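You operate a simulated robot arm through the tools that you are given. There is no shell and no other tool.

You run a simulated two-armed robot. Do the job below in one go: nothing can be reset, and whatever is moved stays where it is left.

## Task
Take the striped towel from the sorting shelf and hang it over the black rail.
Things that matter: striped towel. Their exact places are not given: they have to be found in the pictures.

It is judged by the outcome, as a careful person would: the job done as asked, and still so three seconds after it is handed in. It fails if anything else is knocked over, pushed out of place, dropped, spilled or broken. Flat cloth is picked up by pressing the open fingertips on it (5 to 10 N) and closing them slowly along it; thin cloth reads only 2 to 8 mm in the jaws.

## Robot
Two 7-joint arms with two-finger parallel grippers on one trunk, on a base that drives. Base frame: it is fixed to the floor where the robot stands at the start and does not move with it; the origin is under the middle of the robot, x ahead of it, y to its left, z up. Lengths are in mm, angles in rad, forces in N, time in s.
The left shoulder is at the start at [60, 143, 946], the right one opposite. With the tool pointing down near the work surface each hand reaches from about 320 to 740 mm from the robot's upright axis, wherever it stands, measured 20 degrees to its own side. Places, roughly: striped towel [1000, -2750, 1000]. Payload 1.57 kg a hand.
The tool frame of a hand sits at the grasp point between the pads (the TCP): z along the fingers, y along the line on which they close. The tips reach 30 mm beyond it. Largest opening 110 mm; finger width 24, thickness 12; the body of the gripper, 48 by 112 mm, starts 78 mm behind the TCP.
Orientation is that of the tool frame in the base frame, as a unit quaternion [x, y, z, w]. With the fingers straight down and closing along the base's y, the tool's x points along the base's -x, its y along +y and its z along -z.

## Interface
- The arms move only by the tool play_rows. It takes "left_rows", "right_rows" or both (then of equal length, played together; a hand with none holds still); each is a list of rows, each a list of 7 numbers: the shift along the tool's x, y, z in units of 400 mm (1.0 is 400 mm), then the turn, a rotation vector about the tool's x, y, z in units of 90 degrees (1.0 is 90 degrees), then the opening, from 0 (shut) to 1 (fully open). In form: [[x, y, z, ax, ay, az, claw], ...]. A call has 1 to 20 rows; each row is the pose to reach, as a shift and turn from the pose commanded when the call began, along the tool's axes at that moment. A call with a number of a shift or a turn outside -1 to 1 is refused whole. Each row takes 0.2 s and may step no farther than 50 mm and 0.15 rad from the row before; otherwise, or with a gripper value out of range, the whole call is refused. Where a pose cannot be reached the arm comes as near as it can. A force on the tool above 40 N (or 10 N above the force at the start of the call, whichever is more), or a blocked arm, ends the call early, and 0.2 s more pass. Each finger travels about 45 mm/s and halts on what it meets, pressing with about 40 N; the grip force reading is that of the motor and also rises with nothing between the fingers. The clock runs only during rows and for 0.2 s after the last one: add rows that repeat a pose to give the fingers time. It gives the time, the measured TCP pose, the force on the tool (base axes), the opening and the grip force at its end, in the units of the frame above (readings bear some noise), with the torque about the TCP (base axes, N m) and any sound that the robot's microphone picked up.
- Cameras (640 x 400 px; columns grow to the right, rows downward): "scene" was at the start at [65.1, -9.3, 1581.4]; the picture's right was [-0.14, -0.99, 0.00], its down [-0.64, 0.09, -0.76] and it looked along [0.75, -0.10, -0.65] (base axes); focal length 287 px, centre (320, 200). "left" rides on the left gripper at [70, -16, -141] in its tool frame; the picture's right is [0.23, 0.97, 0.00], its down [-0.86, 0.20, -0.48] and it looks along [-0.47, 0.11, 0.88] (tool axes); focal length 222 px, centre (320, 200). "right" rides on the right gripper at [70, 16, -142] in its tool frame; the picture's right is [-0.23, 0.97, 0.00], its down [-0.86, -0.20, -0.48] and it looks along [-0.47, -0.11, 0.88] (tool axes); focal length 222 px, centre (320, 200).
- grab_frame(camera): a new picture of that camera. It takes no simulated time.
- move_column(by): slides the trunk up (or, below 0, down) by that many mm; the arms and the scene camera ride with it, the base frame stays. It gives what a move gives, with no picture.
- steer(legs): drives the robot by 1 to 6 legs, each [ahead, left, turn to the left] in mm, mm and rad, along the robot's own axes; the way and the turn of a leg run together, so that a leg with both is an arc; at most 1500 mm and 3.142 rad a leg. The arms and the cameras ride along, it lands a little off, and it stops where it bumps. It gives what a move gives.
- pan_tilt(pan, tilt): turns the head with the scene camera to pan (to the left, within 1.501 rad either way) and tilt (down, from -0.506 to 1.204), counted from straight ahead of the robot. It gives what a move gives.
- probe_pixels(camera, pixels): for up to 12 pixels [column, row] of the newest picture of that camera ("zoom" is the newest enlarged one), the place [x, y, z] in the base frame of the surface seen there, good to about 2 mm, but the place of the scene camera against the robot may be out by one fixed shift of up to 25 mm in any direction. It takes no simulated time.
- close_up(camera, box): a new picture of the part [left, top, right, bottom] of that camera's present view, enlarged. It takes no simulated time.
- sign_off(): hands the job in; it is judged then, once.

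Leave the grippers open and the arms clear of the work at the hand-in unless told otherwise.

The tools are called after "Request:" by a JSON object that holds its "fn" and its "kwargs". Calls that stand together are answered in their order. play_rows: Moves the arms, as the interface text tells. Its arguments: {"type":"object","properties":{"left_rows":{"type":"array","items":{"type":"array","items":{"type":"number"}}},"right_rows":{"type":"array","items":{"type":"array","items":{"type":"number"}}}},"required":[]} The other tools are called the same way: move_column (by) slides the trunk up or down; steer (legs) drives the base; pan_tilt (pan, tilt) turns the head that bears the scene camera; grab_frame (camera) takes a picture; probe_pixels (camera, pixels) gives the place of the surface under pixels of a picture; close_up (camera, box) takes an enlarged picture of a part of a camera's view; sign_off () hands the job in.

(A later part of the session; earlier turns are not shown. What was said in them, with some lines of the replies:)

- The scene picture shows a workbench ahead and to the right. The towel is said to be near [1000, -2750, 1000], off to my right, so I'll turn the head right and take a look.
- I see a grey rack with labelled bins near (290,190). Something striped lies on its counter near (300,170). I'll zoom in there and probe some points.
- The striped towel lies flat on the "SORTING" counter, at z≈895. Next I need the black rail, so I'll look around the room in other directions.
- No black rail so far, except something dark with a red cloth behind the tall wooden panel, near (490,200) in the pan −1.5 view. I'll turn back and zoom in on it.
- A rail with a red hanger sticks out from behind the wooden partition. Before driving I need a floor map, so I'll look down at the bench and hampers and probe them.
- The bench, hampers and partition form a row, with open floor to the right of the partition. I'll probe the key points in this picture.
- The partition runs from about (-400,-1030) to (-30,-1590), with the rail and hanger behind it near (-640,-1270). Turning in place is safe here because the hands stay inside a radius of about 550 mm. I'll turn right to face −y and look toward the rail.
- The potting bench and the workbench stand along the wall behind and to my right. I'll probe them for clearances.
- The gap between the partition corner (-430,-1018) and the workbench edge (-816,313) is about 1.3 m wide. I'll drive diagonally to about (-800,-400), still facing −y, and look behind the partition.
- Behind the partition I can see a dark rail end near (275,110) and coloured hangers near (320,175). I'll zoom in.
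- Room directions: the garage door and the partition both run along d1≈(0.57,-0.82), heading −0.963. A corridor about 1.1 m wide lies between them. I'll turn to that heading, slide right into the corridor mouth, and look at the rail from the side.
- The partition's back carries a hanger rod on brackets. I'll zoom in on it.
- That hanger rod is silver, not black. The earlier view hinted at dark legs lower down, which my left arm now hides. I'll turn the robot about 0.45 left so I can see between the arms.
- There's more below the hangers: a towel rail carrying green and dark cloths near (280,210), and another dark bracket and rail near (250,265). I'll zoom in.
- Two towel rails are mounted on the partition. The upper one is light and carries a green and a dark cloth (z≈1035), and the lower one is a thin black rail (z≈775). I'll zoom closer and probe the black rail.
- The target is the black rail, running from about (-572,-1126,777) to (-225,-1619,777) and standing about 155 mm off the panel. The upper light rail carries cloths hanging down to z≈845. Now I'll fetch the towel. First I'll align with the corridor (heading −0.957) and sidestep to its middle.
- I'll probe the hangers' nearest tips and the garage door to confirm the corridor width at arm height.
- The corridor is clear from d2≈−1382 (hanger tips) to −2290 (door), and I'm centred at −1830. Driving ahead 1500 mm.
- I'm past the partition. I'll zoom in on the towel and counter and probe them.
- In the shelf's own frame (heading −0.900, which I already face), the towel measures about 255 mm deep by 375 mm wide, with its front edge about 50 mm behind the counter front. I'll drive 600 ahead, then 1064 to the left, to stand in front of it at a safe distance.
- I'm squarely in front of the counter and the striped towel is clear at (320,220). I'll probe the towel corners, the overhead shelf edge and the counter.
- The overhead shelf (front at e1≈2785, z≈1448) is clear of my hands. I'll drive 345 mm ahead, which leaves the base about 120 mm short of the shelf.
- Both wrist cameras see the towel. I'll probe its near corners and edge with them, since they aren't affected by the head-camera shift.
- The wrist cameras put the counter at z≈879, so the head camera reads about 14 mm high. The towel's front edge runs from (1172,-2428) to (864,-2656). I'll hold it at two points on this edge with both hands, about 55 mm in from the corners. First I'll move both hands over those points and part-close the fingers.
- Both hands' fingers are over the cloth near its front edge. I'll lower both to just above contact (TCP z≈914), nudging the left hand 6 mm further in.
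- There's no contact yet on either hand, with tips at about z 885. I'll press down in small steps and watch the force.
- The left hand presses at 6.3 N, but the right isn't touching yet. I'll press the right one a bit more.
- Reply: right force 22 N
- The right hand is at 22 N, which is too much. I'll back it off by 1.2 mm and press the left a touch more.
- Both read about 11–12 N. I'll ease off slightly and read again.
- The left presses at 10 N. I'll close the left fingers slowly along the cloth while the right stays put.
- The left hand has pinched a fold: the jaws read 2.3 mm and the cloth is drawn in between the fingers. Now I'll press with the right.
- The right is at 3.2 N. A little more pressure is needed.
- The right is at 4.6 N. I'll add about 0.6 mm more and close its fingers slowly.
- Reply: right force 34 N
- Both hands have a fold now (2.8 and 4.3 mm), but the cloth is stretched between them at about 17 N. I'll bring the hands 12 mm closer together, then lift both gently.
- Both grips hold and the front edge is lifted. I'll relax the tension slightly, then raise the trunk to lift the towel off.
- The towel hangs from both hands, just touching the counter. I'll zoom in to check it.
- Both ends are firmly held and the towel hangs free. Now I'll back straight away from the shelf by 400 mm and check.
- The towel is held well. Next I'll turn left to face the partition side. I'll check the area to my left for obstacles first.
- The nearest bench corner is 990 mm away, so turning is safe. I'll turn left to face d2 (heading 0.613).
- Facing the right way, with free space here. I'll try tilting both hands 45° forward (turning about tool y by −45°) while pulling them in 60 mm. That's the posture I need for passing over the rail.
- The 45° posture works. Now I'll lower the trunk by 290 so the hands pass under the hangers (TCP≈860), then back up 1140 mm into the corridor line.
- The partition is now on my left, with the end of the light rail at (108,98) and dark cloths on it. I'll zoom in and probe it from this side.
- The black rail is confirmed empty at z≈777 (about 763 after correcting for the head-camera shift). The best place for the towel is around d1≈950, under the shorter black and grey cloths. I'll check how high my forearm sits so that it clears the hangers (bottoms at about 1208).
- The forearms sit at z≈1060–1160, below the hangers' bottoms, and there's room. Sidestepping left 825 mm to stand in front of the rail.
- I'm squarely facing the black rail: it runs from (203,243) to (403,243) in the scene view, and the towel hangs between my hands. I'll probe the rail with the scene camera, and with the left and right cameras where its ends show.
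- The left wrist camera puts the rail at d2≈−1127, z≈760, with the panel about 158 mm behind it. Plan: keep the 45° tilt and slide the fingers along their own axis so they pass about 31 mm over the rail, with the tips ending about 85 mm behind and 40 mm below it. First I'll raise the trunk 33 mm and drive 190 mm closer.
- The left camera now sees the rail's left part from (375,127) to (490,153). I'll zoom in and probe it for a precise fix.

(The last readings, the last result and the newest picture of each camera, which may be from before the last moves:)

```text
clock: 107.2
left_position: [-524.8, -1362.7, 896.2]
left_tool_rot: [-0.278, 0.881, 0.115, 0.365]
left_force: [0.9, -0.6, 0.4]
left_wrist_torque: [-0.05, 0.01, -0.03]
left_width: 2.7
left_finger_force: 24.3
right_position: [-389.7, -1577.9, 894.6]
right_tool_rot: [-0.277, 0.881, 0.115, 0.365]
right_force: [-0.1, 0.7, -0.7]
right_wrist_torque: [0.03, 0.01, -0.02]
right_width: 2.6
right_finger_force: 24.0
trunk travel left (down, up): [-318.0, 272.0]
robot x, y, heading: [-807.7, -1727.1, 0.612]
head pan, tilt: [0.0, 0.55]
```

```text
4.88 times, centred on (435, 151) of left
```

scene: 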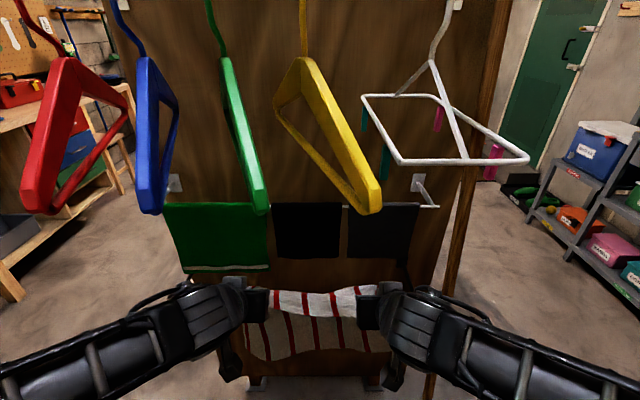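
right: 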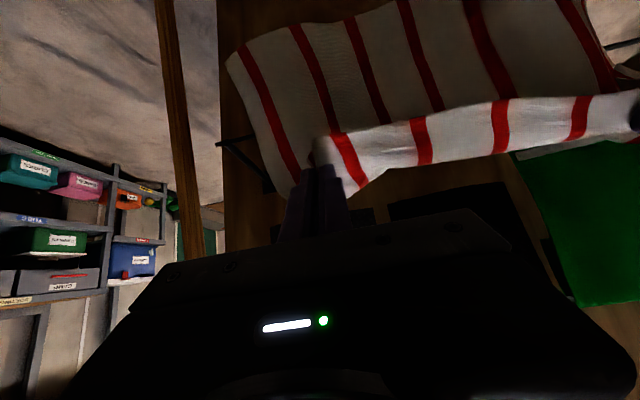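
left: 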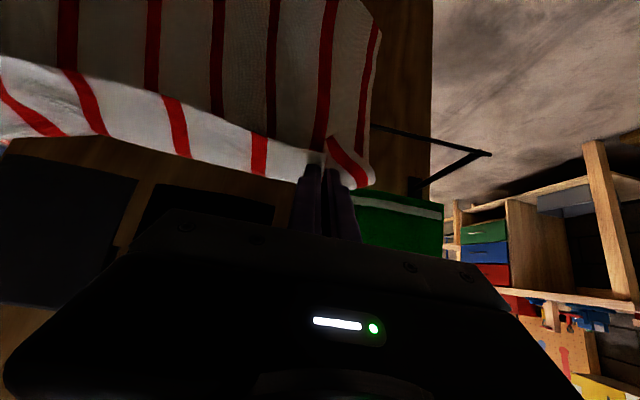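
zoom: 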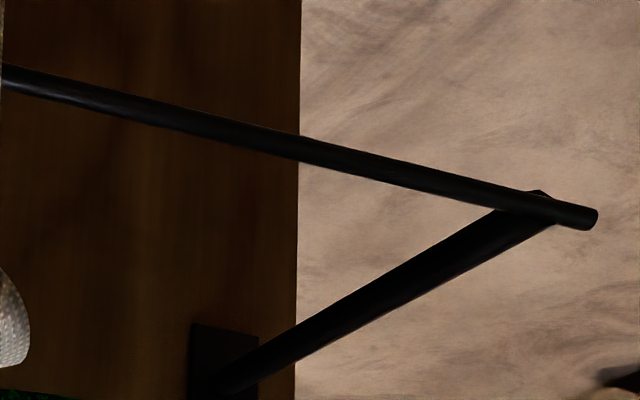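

Request:
{"fn": "probe_pixels", "kwargs": {"camera": "zoom", "pixels": [[30, 80], [120, 107], [200, 127], [300, 150], [400, 173], [480, 193], [590, 217], [400, 166], [400, 181], [420, 270], [220, 350], [150, 250]]}}

Request:
{"fn": "close_up", "kwargs": {"camera": "right", "box": [200, 110, 300, 200]}}

```text
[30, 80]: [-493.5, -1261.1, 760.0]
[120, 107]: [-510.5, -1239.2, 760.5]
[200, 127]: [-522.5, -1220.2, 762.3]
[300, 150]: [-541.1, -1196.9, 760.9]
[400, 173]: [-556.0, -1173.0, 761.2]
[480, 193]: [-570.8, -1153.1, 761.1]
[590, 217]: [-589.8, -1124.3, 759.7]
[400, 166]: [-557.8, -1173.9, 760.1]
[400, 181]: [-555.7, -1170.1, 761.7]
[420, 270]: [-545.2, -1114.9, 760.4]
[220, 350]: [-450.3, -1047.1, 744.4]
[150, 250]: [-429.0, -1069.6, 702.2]
```

```text
4.44 times, centred on (250, 155) of right
```

zoom: 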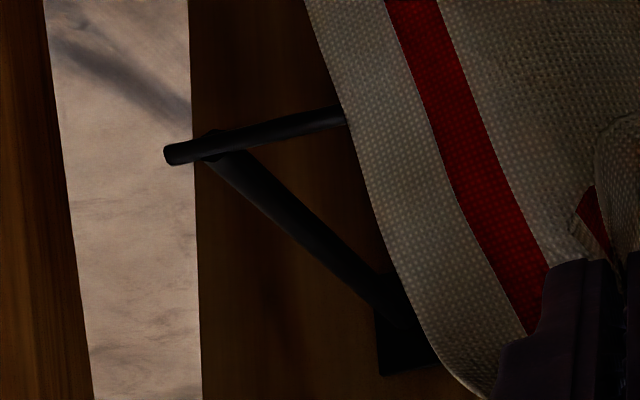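

Request:
{"fn": "probe_pixels", "kwargs": {"camera": "zoom", "pixels": [[180, 152], [230, 140], [260, 132], [300, 123], [330, 116], [300, 220], [150, 250], [90, 250]]}}

```text
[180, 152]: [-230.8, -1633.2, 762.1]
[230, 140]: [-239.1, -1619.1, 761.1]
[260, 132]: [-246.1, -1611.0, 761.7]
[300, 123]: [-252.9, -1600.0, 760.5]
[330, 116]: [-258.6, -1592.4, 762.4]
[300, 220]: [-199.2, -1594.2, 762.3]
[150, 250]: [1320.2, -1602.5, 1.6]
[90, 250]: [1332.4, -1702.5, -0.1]
```

The wrist cameras agree: the rail is at d2≈−1126, z≈761. The left hand is already on the slide line and the right needs about 9 mm sideways correction. First half of the slide is about 100 mm along the fingers, bringing the tips just over the rail.

Request:
{"fn": "play_rows", "kwargs": {"left_rows": [[0.001, 0, 0.05, 0, 0, 0, 0], [0.002, 0, 0.1, 0, 0, 0, 0], [0.003, 0, 0.15, 0, 0, 0, 0], [0.004, 0, 0.2, 0, 0, 0, 0], [0.005, 0, 0.25, 0, 0, 0, 0], [0.005, 0, 0.25, 0, 0, 0, 0]], "right_rows": [[-0.011, 0, 0.05, 0, 0, 0, 0], [-0.0215, 0, 0.1, 0, 0, 0, 0], [-0.0215, 0, 0.16, 0, 0, 0, 0], [-0.0215, 0, 0.22, 0, 0, 0, 0], [-0.0215, 0, 0.27, 0, 0, 0, 0], [-0.0215, 0, 0.27, 0, 0, 0, 0]]}}

Request:
{"fn": "grab_frame", "kwargs": {"camera": "scene"}}

Request:
{"fn": "grab_frame", "kwargs": {"camera": "left"}}

Request:
{"fn": "grab_frame", "kwargs": {"camera": "right"}}

```text
clock: 108.5
left_position: [-469.0, -1324.1, 821.8]
left_tool_rot: [-0.277, 0.881, 0.114, 0.366]
left_force: [0.2, -0.6, -0.3]
left_wrist_torque: [-0.02, -0.03, -0.04]
left_width: 2.5
left_finger_force: 24.0
right_position: [-322.0, -1530.3, 823.0]
right_tool_rot: [-0.278, 0.881, 0.116, 0.365]
right_force: [-0.1, 0.5, -0.3]
right_wrist_torque: [0.03, 0.03, -0.06]
right_width: 2.7
right_finger_force: 24.0
trunk travel left (down, up): [-318.0, 272.0]
robot x, y, heading: [-808.9, -1730.1, 0.608]
head pan, tilt: [0.0, 0.55]
```

```text
taken
```

scene: 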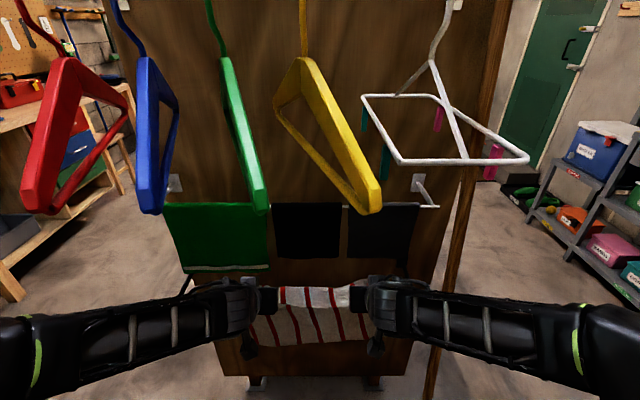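

```text
taken
```

left: 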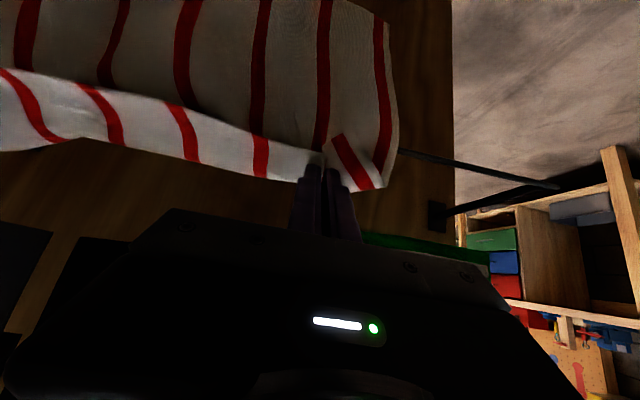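

```text
taken
```

right: 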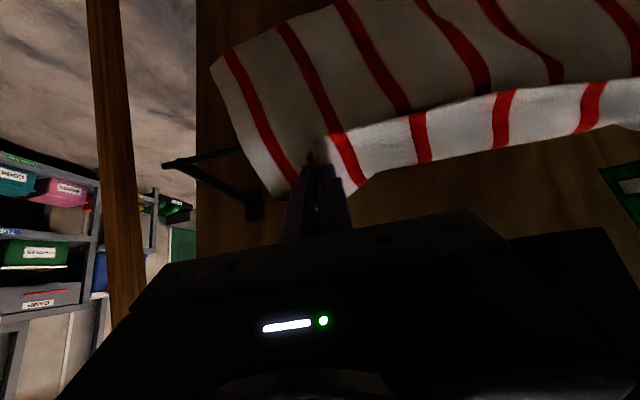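

The tips are now just over the rail, about 40 mm above it, and nothing is touching (forces <1 N). Second half of the slide: about 118 mm more along the fingers, over and behind the rail.

Request:
{"fn": "play_rows", "kwargs": {"left_rows": [[-0.006, 0, 0.05, 0, 0, 0, 0], [-0.0125, 0, 0.1, 0, 0, 0, 0], [-0.0125, 0, 0.15, 0, 0, 0, 0], [-0.0125, 0, 0.2, 0, 0, 0, 0], [-0.0125, 0, 0.25, 0, 0, 0, 0], [-0.0125, 0, 0.25, 0, 0, 0, 0]], "right_rows": [[-0.003, 0, 0.05, 0, 0, 0, 0], [-0.006, 0, 0.1, 0, 0, 0, 0], [-0.006, 0, 0.15, 0, 0, 0, 0], [-0.006, 0, 0.2, 0, 0, 0, 0], [-0.006, 0, 0.25, 0, 0, 0, 0], [-0.006, 0, 0.25, 0, 0, 0, 0]]}}

Request:
{"fn": "grab_frame", "kwargs": {"camera": "scene"}}

Request:
{"fn": "grab_frame", "kwargs": {"camera": "left"}}

Request:
{"fn": "grab_frame", "kwargs": {"camera": "right"}}

```text
clock: 110.0
left_position: [-407.9, -1281.5, 756.6]
left_tool_rot: [-0.278, 0.881, 0.115, 0.365]
left_force: [0.6, -0.9, -1.0]
left_wrist_torque: [0.01, -0.03, 0.0]
left_width: 2.9
left_finger_force: 23.9
right_position: [-262.7, -1490.0, 755.9]
right_tool_rot: [-0.277, 0.881, 0.115, 0.365]
right_force: [-0.8, 1.1, 0.1]
right_wrist_torque: [0.06, 0.02, -0.01]
right_width: 2.7
right_finger_force: 24.3
trunk travel left (down, up): [-318.0, 272.0]
robot x, y, heading: [-804.5, -1729.8, 0.609]
head pan, tilt: [0.0, 0.55]
```

```text
taken
```

scene: 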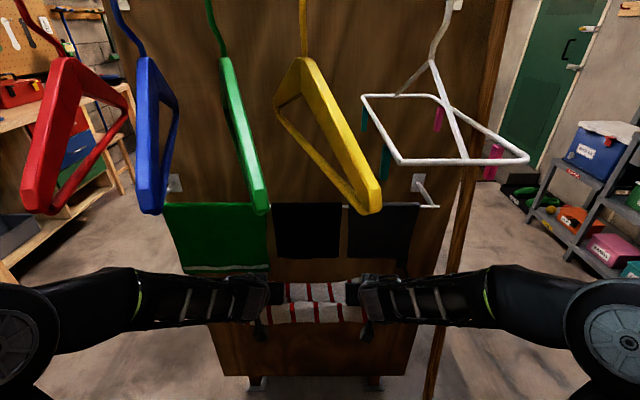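

```text
taken
```

left: 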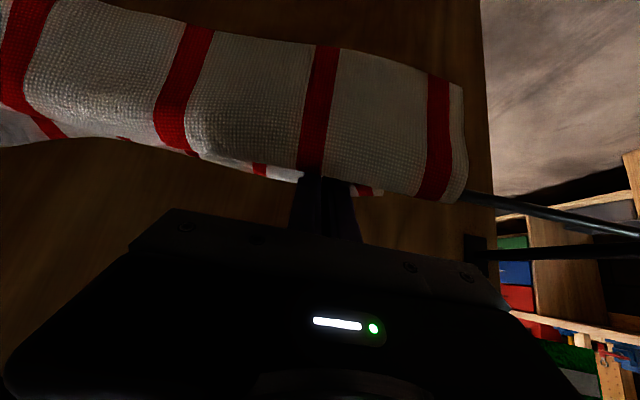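

```text
taken
```

right: 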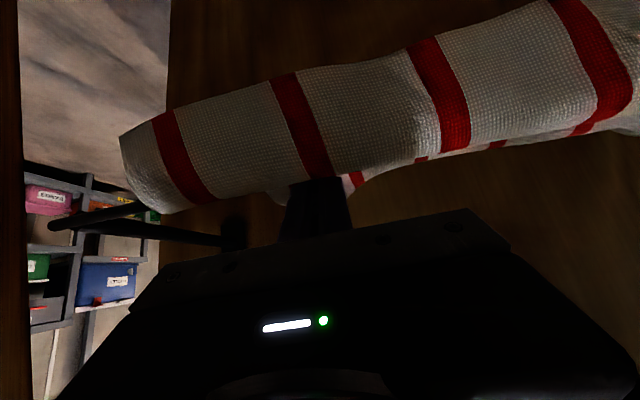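

The towel now drapes over the rail: both wrist views show the front half hanging outside and the held edge behind. I'll push 24 mm further along the fingers so the two sides balance.

Request:
{"fn": "play_rows", "kwargs": {"left_rows": [[0, 0, 0.03, 0, 0, 0, 0], [0, 0, 0.06, 0, 0, 0, 0], [0, 0, 0.06, 0, 0, 0, 0]], "right_rows": [[0, 0, 0.03, 0, 0, 0, 0], [0, 0, 0.06, 0, 0, 0, 0], [0, 0, 0.06, 0, 0, 0, 0]]}}

Request:
{"fn": "grab_frame", "kwargs": {"camera": "left"}}

Request:
{"fn": "grab_frame", "kwargs": {"camera": "right"}}

Request:
{"fn": "close_up", "kwargs": {"camera": "scene", "box": [220, 220, 420, 345]}}

```text
clock: 110.8
left_position: [-395.2, -1271.5, 738.8]
left_tool_rot: [-0.277, 0.881, 0.115, 0.365]
left_force: [1.0, 0.6, 0.0]
left_wrist_torque: [-0.04, -0.02, -0.05]
left_width: 2.5
left_finger_force: 24.1
right_position: [-250.8, -1480.5, 737.2]
right_tool_rot: [-0.277, 0.881, 0.115, 0.365]
right_force: [-0.3, 1.5, -0.2]
right_wrist_torque: [0.02, 0.05, -0.03]
right_width: 2.8
right_finger_force: 23.7
trunk travel left (down, up): [-318.0, 272.0]
robot x, y, heading: [-802.7, -1728.9, 0.606]
head pan, tilt: [0.0, 0.55]
```

```text
taken
```

left: 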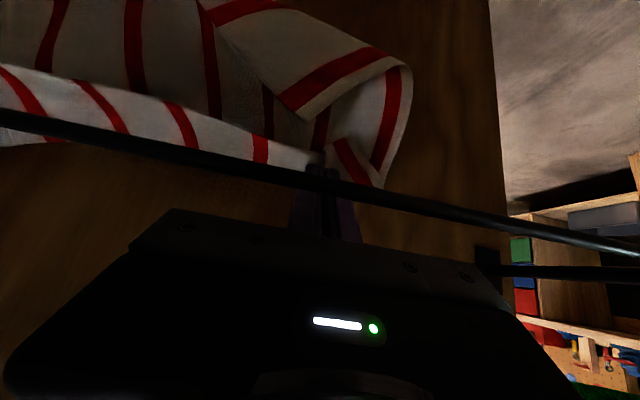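

```text
taken
```

right: 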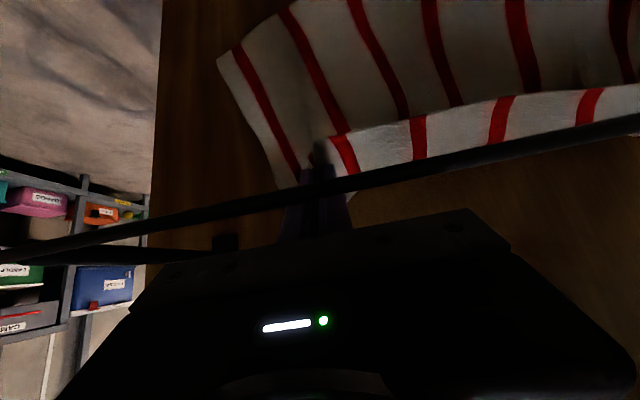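

```text
3.20 times, centred on (320, 282) of scene
```

zoom: 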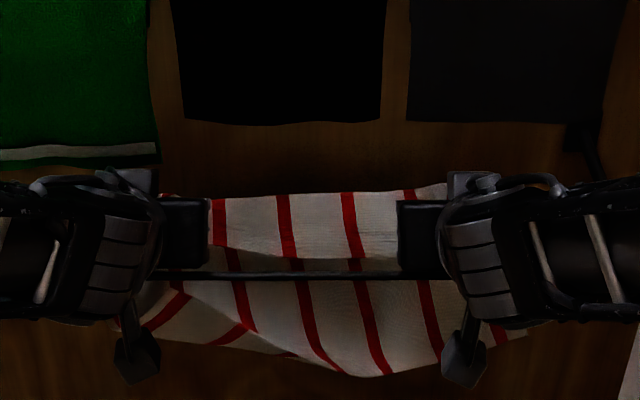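

The left and right views show the rail in front of the towel: its front half slipped over and the whole towel now hangs behind the rail, still held by both hands. That's recoverable. I can bring the held edge back over the rail to the front and leave the free half hanging behind. I'll retract along the fingers, then move back at low height, and look.

Request:
{"fn": "play_rows", "kwargs": {"left_rows": [[0, 0, -0.05, 0, 0, 0, 0], [0, 0, -0.1, 0, 0, 0, 0], [0, 0, -0.15, 0, 0, 0, 0], [0, 0, -0.2, 0, 0, 0, 0], [0, 0, -0.25, 0, 0, 0, 0], [0, 0, -0.29, 0, 0, 0, 0], [0, 0, -0.29, 0, 0, 0, 0]], "right_rows": [[0, 0, -0.05, 0, 0, 0, 0], [0, 0, -0.1, 0, 0, 0, 0], [0, 0, -0.15, 0, 0, 0, 0], [0, 0, -0.2, 0, 0, 0, 0], [0, 0, -0.25, 0, 0, 0, 0], [0, 0, -0.29, 0, 0, 0, 0], [0, 0, -0.29, 0, 0, 0, 0]]}}

Request:
{"fn": "grab_frame", "kwargs": {"camera": "left"}}

Request:
{"fn": "grab_frame", "kwargs": {"camera": "right"}}

Request:
{"fn": "close_up", "kwargs": {"camera": "scene", "box": [220, 220, 420, 345]}}

```text
clock: 112.3
left_position: [-462.3, -1317.7, 819.4]
left_tool_rot: [-0.277, 0.881, 0.115, 0.366]
left_force: [-0.4, -0.5, -0.4]
left_wrist_torque: [-0.02, -0.03, -0.03]
left_width: 2.9
left_finger_force: 24.0
right_position: [-317.1, -1526.0, 819.4]
right_tool_rot: [-0.278, 0.881, 0.115, 0.365]
right_force: [-0.3, 1.5, -0.3]
right_wrist_torque: [0.05, 0.01, -0.03]
right_width: 2.5
right_finger_force: 24.4
trunk travel left (down, up): [-318.0, 272.0]
robot x, y, heading: [-806.1, -1728.9, 0.609]
head pan, tilt: [0.0, 0.55]
```

```text
taken
```

left: 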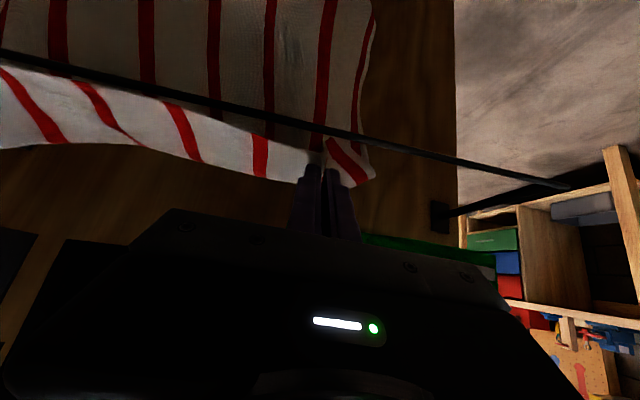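

```text
taken
```

right: 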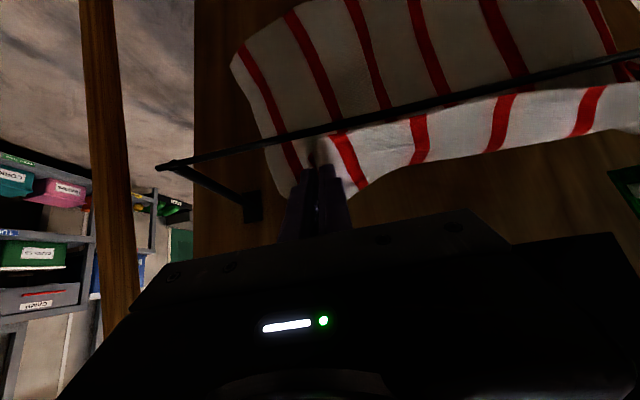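

```text
3.20 times, centred on (320, 282) of scene
```

zoom: 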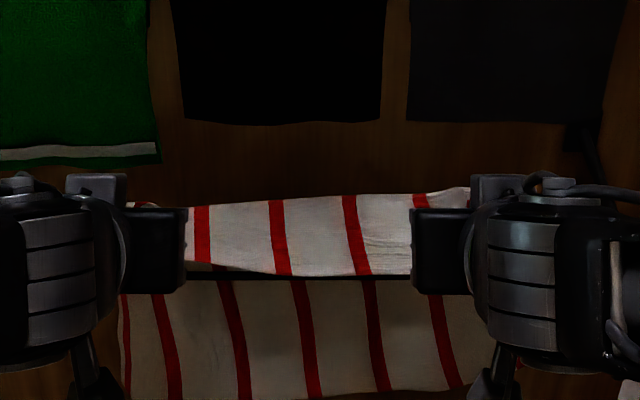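

The towel hangs behind the rail and the held edge is above it. I'll probe the cloth shape to know how it hangs.

Request:
{"fn": "probe_pixels", "kwargs": {"camera": "left", "pixels": [[180, 20], [240, 60], [240, 85], [240, 130], [240, 165], [180, 60], [180, 115], [180, 145], [350, 60], [355, 165], [300, 10], [240, 10]]}}

Request:
{"fn": "probe_pixels", "kwargs": {"camera": "right", "pixels": [[236, 65], [300, 10], [270, 120], [400, 20], [400, 80], [400, 130], [400, 165], [450, 115], [450, 150]]}}

```text
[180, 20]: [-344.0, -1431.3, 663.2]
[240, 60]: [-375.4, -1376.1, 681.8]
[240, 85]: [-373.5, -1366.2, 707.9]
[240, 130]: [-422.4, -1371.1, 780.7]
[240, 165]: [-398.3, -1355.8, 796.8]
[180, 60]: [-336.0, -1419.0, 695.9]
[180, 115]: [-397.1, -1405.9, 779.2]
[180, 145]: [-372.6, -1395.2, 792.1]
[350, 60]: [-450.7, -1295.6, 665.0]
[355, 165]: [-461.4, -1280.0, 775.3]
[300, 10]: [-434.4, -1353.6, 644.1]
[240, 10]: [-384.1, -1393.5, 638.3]
```

```text
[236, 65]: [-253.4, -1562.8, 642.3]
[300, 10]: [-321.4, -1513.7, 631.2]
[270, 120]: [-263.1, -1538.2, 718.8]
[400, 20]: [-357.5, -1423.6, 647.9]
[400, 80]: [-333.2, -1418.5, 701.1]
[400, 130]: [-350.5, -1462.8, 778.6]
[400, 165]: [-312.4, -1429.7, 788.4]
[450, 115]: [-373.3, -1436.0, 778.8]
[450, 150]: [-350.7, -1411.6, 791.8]
```

The free half hangs about 150 mm behind and below the rail, with the held edge just above it. Now I'll bring the hands back in front of the rail and slightly below it, so the cloth wraps over the top with the free half behind.

Request:
{"fn": "play_rows", "kwargs": {"left_rows": [[0.024, 0, -0.026, 0, 0, 0, 0], [0.048, 0, -0.051, 0, 0, 0, 0], [0.072, 0, -0.077, 0, 0, 0, 0], [0.0955, 0, -0.1025, 0, 0, 0, 0], [0.12, 0, -0.083, 0, 0, 0, 0], [0.144, 0, -0.064, 0, 0, 0, 0], [0.167, 0, -0.044, 0, 0, 0, 0], [0.191, 0, -0.025, 0, 0, 0, 0], [0.191, 0, -0.025, 0, 0, 0, 0]], "right_rows": [[0.024, 0, -0.026, 0, 0, 0, 0], [0.048, 0, -0.051, 0, 0, 0, 0], [0.072, 0, -0.077, 0, 0, 0, 0], [0.0955, 0, -0.1025, 0, 0, 0, 0], [0.12, 0, -0.083, 0, 0, 0, 0], [0.144, 0, -0.064, 0, 0, 0, 0], [0.167, 0, -0.044, 0, 0, 0, 0], [0.191, 0, -0.025, 0, 0, 0, 0], [0.191, 0, -0.025, 0, 0, 0, 0]]}}

Request:
{"fn": "grab_frame", "kwargs": {"camera": "left"}}

Request:
{"fn": "grab_frame", "kwargs": {"camera": "right"}}

Request:
{"fn": "close_up", "kwargs": {"camera": "scene", "box": [220, 220, 420, 345]}}

```text
clock: 114.3
left_position: [-503.2, -1349.7, 776.6]
left_tool_rot: [-0.279, 0.881, 0.115, 0.364]
left_force: [-0.1, -1.1, -0.5]
left_wrist_torque: [-0.01, 0.01, -0.06]
left_width: 2.6
left_finger_force: 23.7
left hand out of reach, approached as far as the arm can: row 7, 8, 9
right_position: [-363.9, -1558.6, 775.5]
right_tool_rot: [-0.277, 0.882, 0.114, 0.364]
right_force: [0.3, 0.7, 0.3]
right_wrist_torque: [0.02, 0.03, -0.04]
right_width: 2.5
right_finger_force: 24.1
right hand out of reach, approached as far as the arm can: row 8, 9
trunk travel left (down, up): [-318.0, 272.0]
robot x, y, heading: [-805.9, -1728.1, 0.606]
head pan, tilt: [0.0, 0.55]
```

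```text
taken
```

left: 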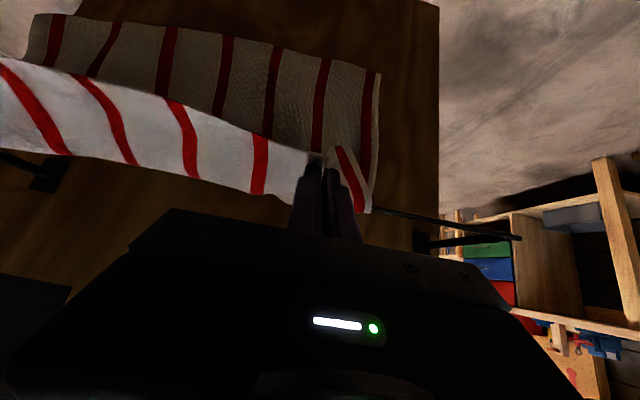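

```text
taken
```

right: 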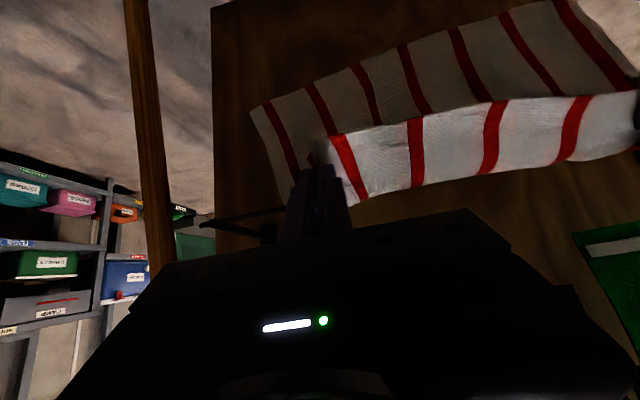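

```text
3.20 times, centred on (320, 282) of scene
```

zoom: 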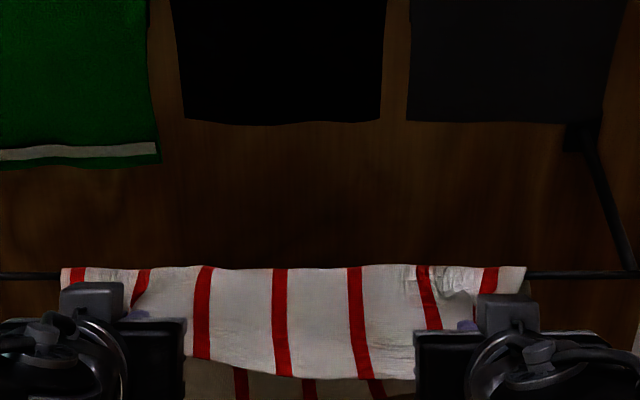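

The towel is now properly over the rail: the scene zoom shows the bright front half coming down from the rail line, and the wrist views show the dark free half hanging behind. The arms are at their fold limit, so I'll lower the hands with the trunk by 70 mm to even out the two halves.

Request:
{"fn": "move_column", "kwargs": {"by": -70}}

Request:
{"fn": "grab_frame", "kwargs": {"camera": "scene"}}

Request:
{"fn": "grab_frame", "kwargs": {"camera": "left"}}

Request:
{"fn": "grab_frame", "kwargs": {"camera": "right"}}

```text
clock: 115.4
left_position: [-502.1, -1349.1, 705.9]
left_tool_rot: [-0.277, 0.882, 0.115, 0.364]
left_force: [-0.6, 0.4, 0.8]
left_wrist_torque: [-0.03, 0.02, -0.04]
left_width: 2.6
left_finger_force: 24.1
right_position: [-366.2, -1558.4, 705.8]
right_tool_rot: [-0.277, 0.881, 0.115, 0.364]
right_force: [-0.5, 0.6, 1.0]
right_wrist_torque: [0.03, -0.01, -0.01]
right_width: 2.8
right_finger_force: 23.7
trunk travel left (down, up): [-248.0, 342.0]
robot x, y, heading: [-805.8, -1727.2, 0.612]
head pan, tilt: [0.0, 0.55]
```

```text
taken
```

scene: 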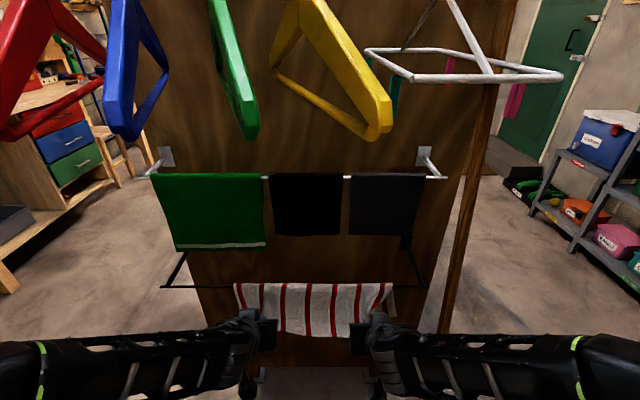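

```text
taken
```

left: 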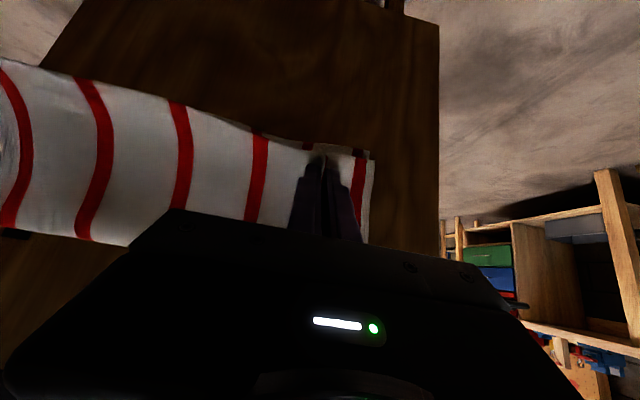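

```text
taken
```

right: 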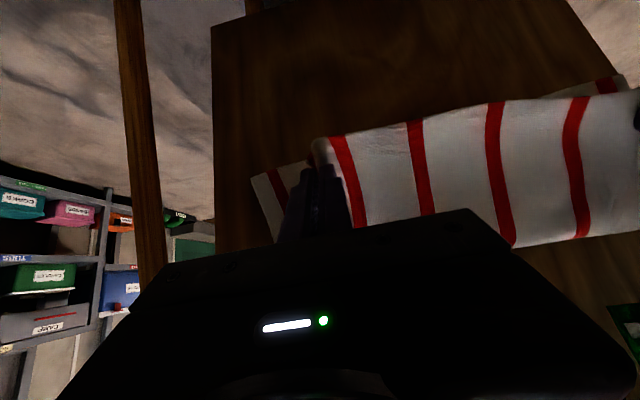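

The towel lies nicely over the black rail. I'll probe the bottom edges of the front and back halves to judge the balance.

Request:
{"fn": "close_up", "kwargs": {"camera": "right", "box": [230, 70, 390, 220]}}

Request:
{"fn": "probe_pixels", "kwargs": {"camera": "right", "pixels": [[258, 180], [268, 176], [275, 205], [610, 82], [590, 92], [345, 138], [410, 124], [490, 106], [320, 140]]}}

Request:
{"fn": "probe_pixels", "kwargs": {"camera": "left", "pixels": [[330, 150], [300, 146], [260, 136], [370, 155], [100, 85], [180, 105], [250, 140], [60, 75]]}}

```text
2.67 times, centred on (310, 145) of right
```

zoom: 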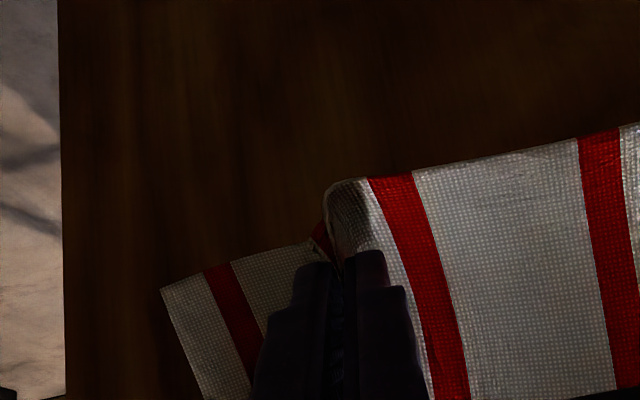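

```text
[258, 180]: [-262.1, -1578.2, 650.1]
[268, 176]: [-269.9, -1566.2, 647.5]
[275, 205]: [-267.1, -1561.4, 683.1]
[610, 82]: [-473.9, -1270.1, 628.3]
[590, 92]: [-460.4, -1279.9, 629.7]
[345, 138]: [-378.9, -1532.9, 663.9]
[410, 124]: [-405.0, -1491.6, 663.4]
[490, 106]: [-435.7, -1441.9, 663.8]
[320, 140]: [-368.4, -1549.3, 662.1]
```

```text
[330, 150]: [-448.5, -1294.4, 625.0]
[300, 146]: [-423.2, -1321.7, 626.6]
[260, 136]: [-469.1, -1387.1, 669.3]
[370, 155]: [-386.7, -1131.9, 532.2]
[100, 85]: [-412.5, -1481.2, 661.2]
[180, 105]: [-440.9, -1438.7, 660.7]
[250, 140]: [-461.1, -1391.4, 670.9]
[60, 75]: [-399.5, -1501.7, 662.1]
```

The front half reaches about 117 mm and the back about 120 mm below the rail, so they're well balanced. To avoid a swing at release, I'll move both hands 28 mm toward the rail and slightly down so the front hangs almost straight.

Request:
{"fn": "play_rows", "kwargs": {"left_rows": [[-0.009, 0, 0.016, 0, 0, 0, 0], [-0.018, 0, 0.032, 0, 0, 0, 0], [-0.026, 0, 0.048, 0, 0, 0, 0], [-0.035, 0, 0.064, 0, 0, 0, 0], [-0.035, 0, 0.064, 0, 0, 0, 0], [-0.035, 0, 0.064, 0, 0, 0, 0]], "right_rows": [[-0.009, 0, 0.016, 0, 0, 0, 0], [-0.018, 0, 0.032, 0, 0, 0, 0], [-0.026, 0, 0.048, 0, 0, 0, 0], [-0.035, 0, 0.064, 0, 0, 0, 0], [-0.035, 0, 0.064, 0, 0, 0, 0], [-0.035, 0, 0.064, 0, 0, 0, 0]]}}

Request:
{"fn": "grab_frame", "kwargs": {"camera": "left"}}

Request:
{"fn": "grab_frame", "kwargs": {"camera": "right"}}

Request:
{"fn": "close_up", "kwargs": {"camera": "scene", "box": [200, 250, 420, 388]}}

```text
clock: 116.8
left_position: [-480.8, -1332.4, 698.0]
left_tool_rot: [-0.278, 0.881, 0.115, 0.364]
left_force: [-0.1, -0.4, 0.1]
left_wrist_torque: [-0.03, -0.01, -0.06]
left_width: 2.3
left_finger_force: 24.0
right_position: [-341.4, -1542.2, 698.3]
right_tool_rot: [-0.278, 0.881, 0.115, 0.364]
right_force: [-0.3, 0.1, 0.4]
right_wrist_torque: [0.03, 0.02, -0.02]
right_width: 2.9
right_finger_force: 24.3
trunk travel left (down, up): [-248.0, 342.0]
robot x, y, heading: [-806.1, -1729.2, 0.61]
head pan, tilt: [0.0, 0.55]
```

```text
taken
```

left: 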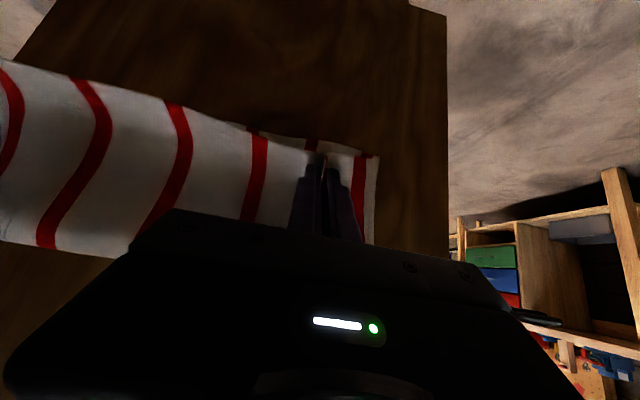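

```text
taken
```

right: 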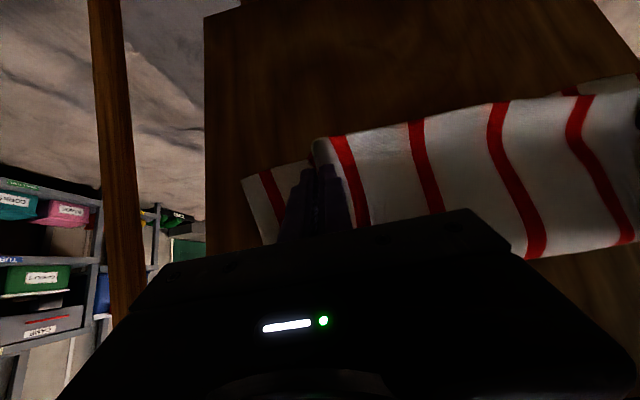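

```text
2.90 times, centred on (310, 319) of scene
```

zoom: 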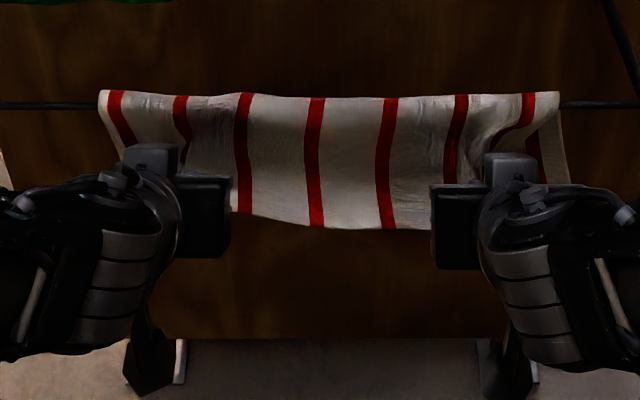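

The front hangs nearly straight now. I'll release by opening both grippers slowly.

Request:
{"fn": "play_rows", "kwargs": {"left_rows": [[0, 0, 0, 0, 0, 0, 0.04], [0, 0, 0, 0, 0, 0, 0.08], [0, 0, 0, 0, 0, 0, 0.12], [0, 0, 0, 0, 0, 0, 0.16], [0, 0, 0, 0, 0, 0, 0.2], [0, 0, 0, 0, 0, 0, 0.24], [0, 0, 0, 0, 0, 0, 0.28], [0, 0, 0, 0, 0, 0, 0.28], [0, 0, 0, 0, 0, 0, 0.28]], "right_rows": [[0, 0, 0, 0, 0, 0, 0.04], [0, 0, 0, 0, 0, 0, 0.08], [0, 0, 0, 0, 0, 0, 0.12], [0, 0, 0, 0, 0, 0, 0.16], [0, 0, 0, 0, 0, 0, 0.2], [0, 0, 0, 0, 0, 0, 0.24], [0, 0, 0, 0, 0, 0, 0.28], [0, 0, 0, 0, 0, 0, 0.28], [0, 0, 0, 0, 0, 0, 0.28]]}}

Request:
{"fn": "grab_frame", "kwargs": {"camera": "left"}}

Request:
{"fn": "grab_frame", "kwargs": {"camera": "right"}}

Request:
{"fn": "close_up", "kwargs": {"camera": "scene", "box": [200, 250, 420, 388]}}

```text
clock: 118.8
left_position: [-481.0, -1331.8, 699.6]
left_tool_rot: [-0.278, 0.881, 0.115, 0.365]
left_force: [-0.5, 0.4, -0.3]
left_wrist_torque: [-0.03, 0.0, 0.01]
left_width: 30.9
left_finger_force: 0.1
right_position: [-343.0, -1543.4, 697.6]
right_tool_rot: [-0.278, 0.881, 0.115, 0.364]
right_force: [-0.9, -0.3, -0.4]
right_wrist_torque: [0.01, 0.03, 0.0]
right_width: 30.8
right_finger_force: 0.1
trunk travel left (down, up): [-248.0, 342.0]
robot x, y, heading: [-805.0, -1724.7, 0.613]
head pan, tilt: [0.0, 0.55]
```

```text
taken
```

left: 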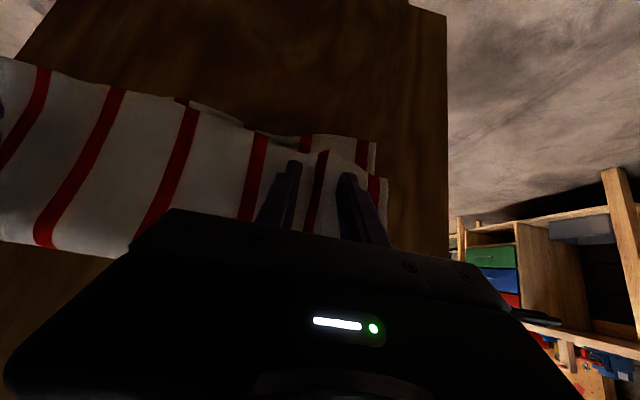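

```text
taken
```

right: 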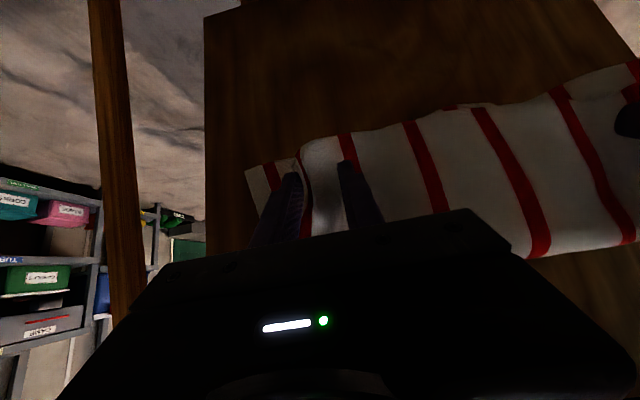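

```text
2.90 times, centred on (310, 319) of scene
```

zoom: 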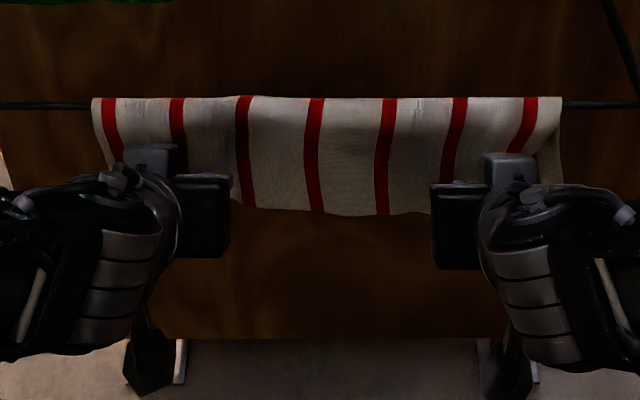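

Released, and the towel stays on the rail. I'll ease the hands back 25 mm slowly, straight away from the towel.

Request:
{"fn": "play_rows", "kwargs": {"left_rows": [[0.009, 0, -0.009, 0, 0, 0, 0.28], [0.018, 0, -0.018, 0, 0, 0, 0.28], [0.027, 0, -0.027, 0, 0, 0, 0.28], [0.036, 0, -0.036, 0, 0, 0, 0.28], [0.044, 0, -0.044, 0, 0, 0, 0.28]], "right_rows": [[0.009, 0, -0.009, 0, 0, 0, 0.28], [0.018, 0, -0.018, 0, 0, 0, 0.28], [0.027, 0, -0.027, 0, 0, 0, 0.28], [0.036, 0, -0.036, 0, 0, 0, 0.28], [0.044, 0, -0.044, 0, 0, 0, 0.28]]}}

Request:
{"fn": "grab_frame", "kwargs": {"camera": "left"}}

Request:
{"fn": "grab_frame", "kwargs": {"camera": "right"}}

```text
clock: 120.0
left_position: [-500.0, -1347.3, 698.8]
left_tool_rot: [-0.277, 0.882, 0.114, 0.363]
left_force: [-0.1, 0.0, 0.0]
left_wrist_torque: [0.0, 0.03, -0.01]
left_width: 30.8
left_finger_force: 0.0
right_position: [-362.5, -1557.9, 697.7]
right_tool_rot: [-0.276, 0.882, 0.114, 0.364]
right_force: [-0.1, 0.3, 0.2]
right_wrist_torque: [0.01, -0.02, 0.02]
right_width: 30.9
right_finger_force: 0.1
trunk travel left (down, up): [-248.0, 342.0]
robot x, y, heading: [-805.4, -1730.6, 0.61]
head pan, tilt: [0.0, 0.55]
```

```text
taken
```

left: 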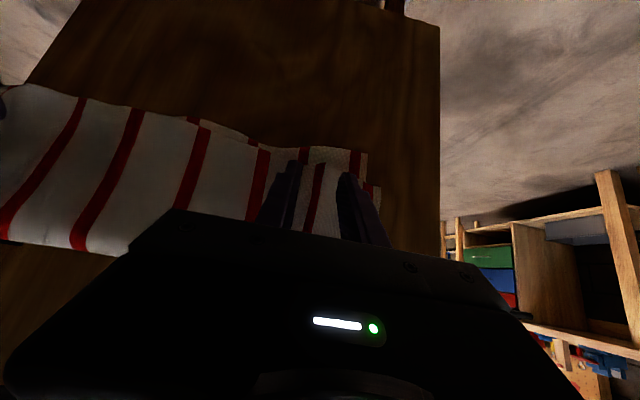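

```text
taken
```

right: 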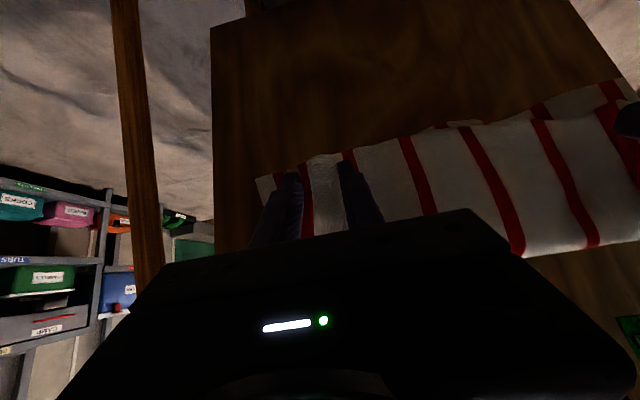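

The hands are clear of the cloth and the towel stays put. Now I'll drive the base straight back 200 mm and look.

Request:
{"fn": "steer", "kwargs": {"legs": [[-200, 0, 0]]}}

Request:
{"fn": "grab_frame", "kwargs": {"camera": "scene"}}

Request:
{"fn": "close_up", "kwargs": {"camera": "scene", "box": [180, 150, 430, 306]}}

Request:
{"fn": "grab_frame", "kwargs": {"camera": "left"}}

```text
clock: 121.6
left_position: [-659.0, -1459.8, 697.4]
left_tool_rot: [-0.275, 0.883, 0.113, 0.363]
left_force: [0.2, 0.1, -0.5]
left_wrist_torque: [0.01, -0.03, -0.02]
left_width: 30.7
left_finger_force: 0.1
right_position: [-521.5, -1671.3, 695.9]
right_tool_rot: [-0.275, 0.882, 0.113, 0.365]
right_force: [0.3, -0.8, -0.9]
right_wrist_torque: [0.02, 0.01, 0.0]
right_width: 30.8
right_finger_force: 0.1
trunk travel left (down, up): [-248.0, 342.0]
robot x, y, heading: [-966.7, -1840.6, 0.602]
head pan, tilt: [0.0, 0.55]
```

```text
taken
```

scene: 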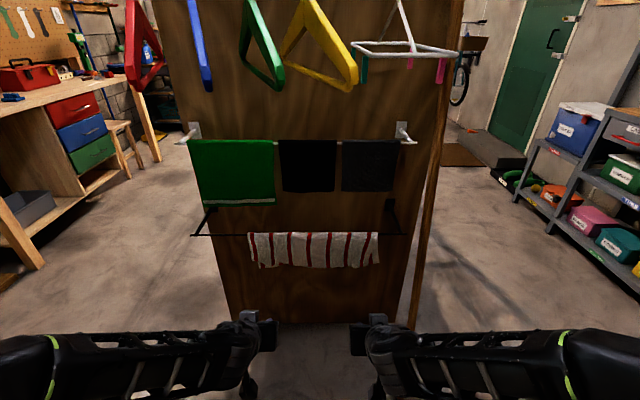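

```text
2.56 times, centred on (305, 228) of scene
```

zoom: 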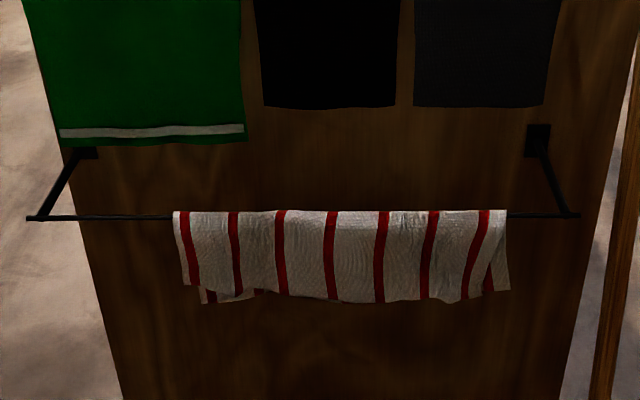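

```text
taken
```

left: 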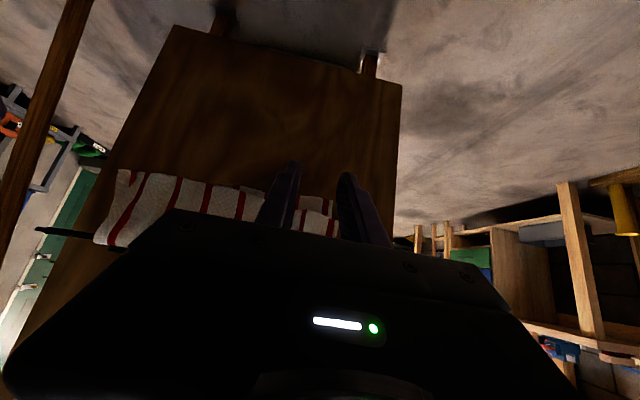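

The towel hangs over the black rail with both halves visible, and nothing else has moved. I'll open both grippers fully, wait about three seconds, and check that it stays.

Request:
{"fn": "play_rows", "kwargs": {"left_rows": [[0, 0, 0, 0, 0, 0, 0.5], [0, 0, 0, 0, 0, 0, 0.8], [0, 0, 0, 0, 0, 0, 1], [0, 0, 0, 0, 0, 0, 1], [0, 0, 0, 0, 0, 0, 1], [0, 0, 0, 0, 0, 0, 1], [0, 0, 0, 0, 0, 0, 1], [0, 0, 0, 0, 0, 0, 1], [0, 0, 0, 0, 0, 0, 1], [0, 0, 0, 0, 0, 0, 1], [0, 0, 0, 0, 0, 0, 1], [0, 0, 0, 0, 0, 0, 1], [0, 0, 0, 0, 0, 0, 1], [0, 0, 0, 0, 0, 0, 1], [0, 0, 0, 0, 0, 0, 1], [0, 0, 0, 0, 0, 0, 1]], "right_rows": [[0, 0, 0, 0, 0, 0, 0.5], [0, 0, 0, 0, 0, 0, 0.8], [0, 0, 0, 0, 0, 0, 1], [0, 0, 0, 0, 0, 0, 1], [0, 0, 0, 0, 0, 0, 1], [0, 0, 0, 0, 0, 0, 1], [0, 0, 0, 0, 0, 0, 1], [0, 0, 0, 0, 0, 0, 1], [0, 0, 0, 0, 0, 0, 1], [0, 0, 0, 0, 0, 0, 1], [0, 0, 0, 0, 0, 0, 1], [0, 0, 0, 0, 0, 0, 1], [0, 0, 0, 0, 0, 0, 1], [0, 0, 0, 0, 0, 0, 1], [0, 0, 0, 0, 0, 0, 1], [0, 0, 0, 0, 0, 0, 1]]}}

Request:
{"fn": "close_up", "kwargs": {"camera": "scene", "box": [180, 150, 430, 306]}}

```text
clock: 125.0
left_position: [-659.2, -1458.4, 697.7]
left_tool_rot: [-0.275, 0.882, 0.114, 0.364]
left_force: [-0.4, -0.4, 0.1]
left_wrist_torque: [0.01, 0.03, 0.02]
left_width: 109.8
left_finger_force: 0.0
right_position: [-521.2, -1670.6, 697.0]
right_tool_rot: [-0.275, 0.882, 0.114, 0.365]
right_force: [-0.9, 0.3, -0.8]
right_wrist_torque: [-0.01, 0.04, -0.03]
right_width: 110.0
right_finger_force: 0.1
trunk travel left (down, up): [-248.0, 342.0]
robot x, y, heading: [-966.2, -1840.1, 0.6]
head pan, tilt: [0.0, 0.55]
```

```text
2.56 times, centred on (305, 228) of scene
```

zoom: 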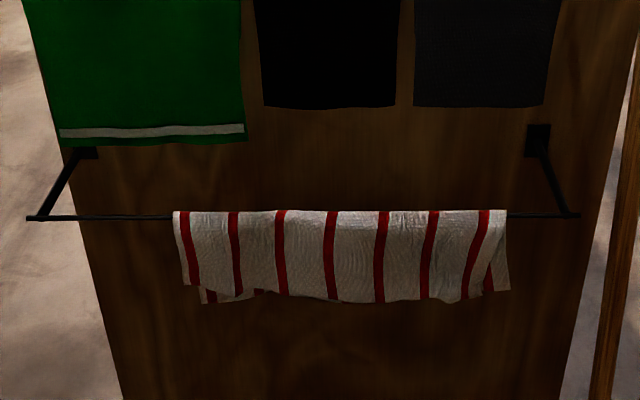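

After more than three seconds the towel hasn't moved. It hangs evenly over the black rail, the other cloths, the hangers and the leaning stick are undisturbed, the grippers are open, and the hands are about 250 mm clear. Handing in.

Request:
{"fn": "sign_off", "kwargs": {}}

```text
The job is handed in.
```

The striped towel is hanging over the black rail, with about 120 mm of cloth on each side. I watched it for more than three seconds after letting go, and it didn't move.

The first try slipped: the whole towel slid behind the rail while I still held it. I brought the held edge back over to the front, evened out the two halves and released it there.

The other cloths, the hangers and the leaning stick look undisturbed in the last pictures, and nothing was dropped. Both grippers are open, and the hands are about 250 mm from the rail.
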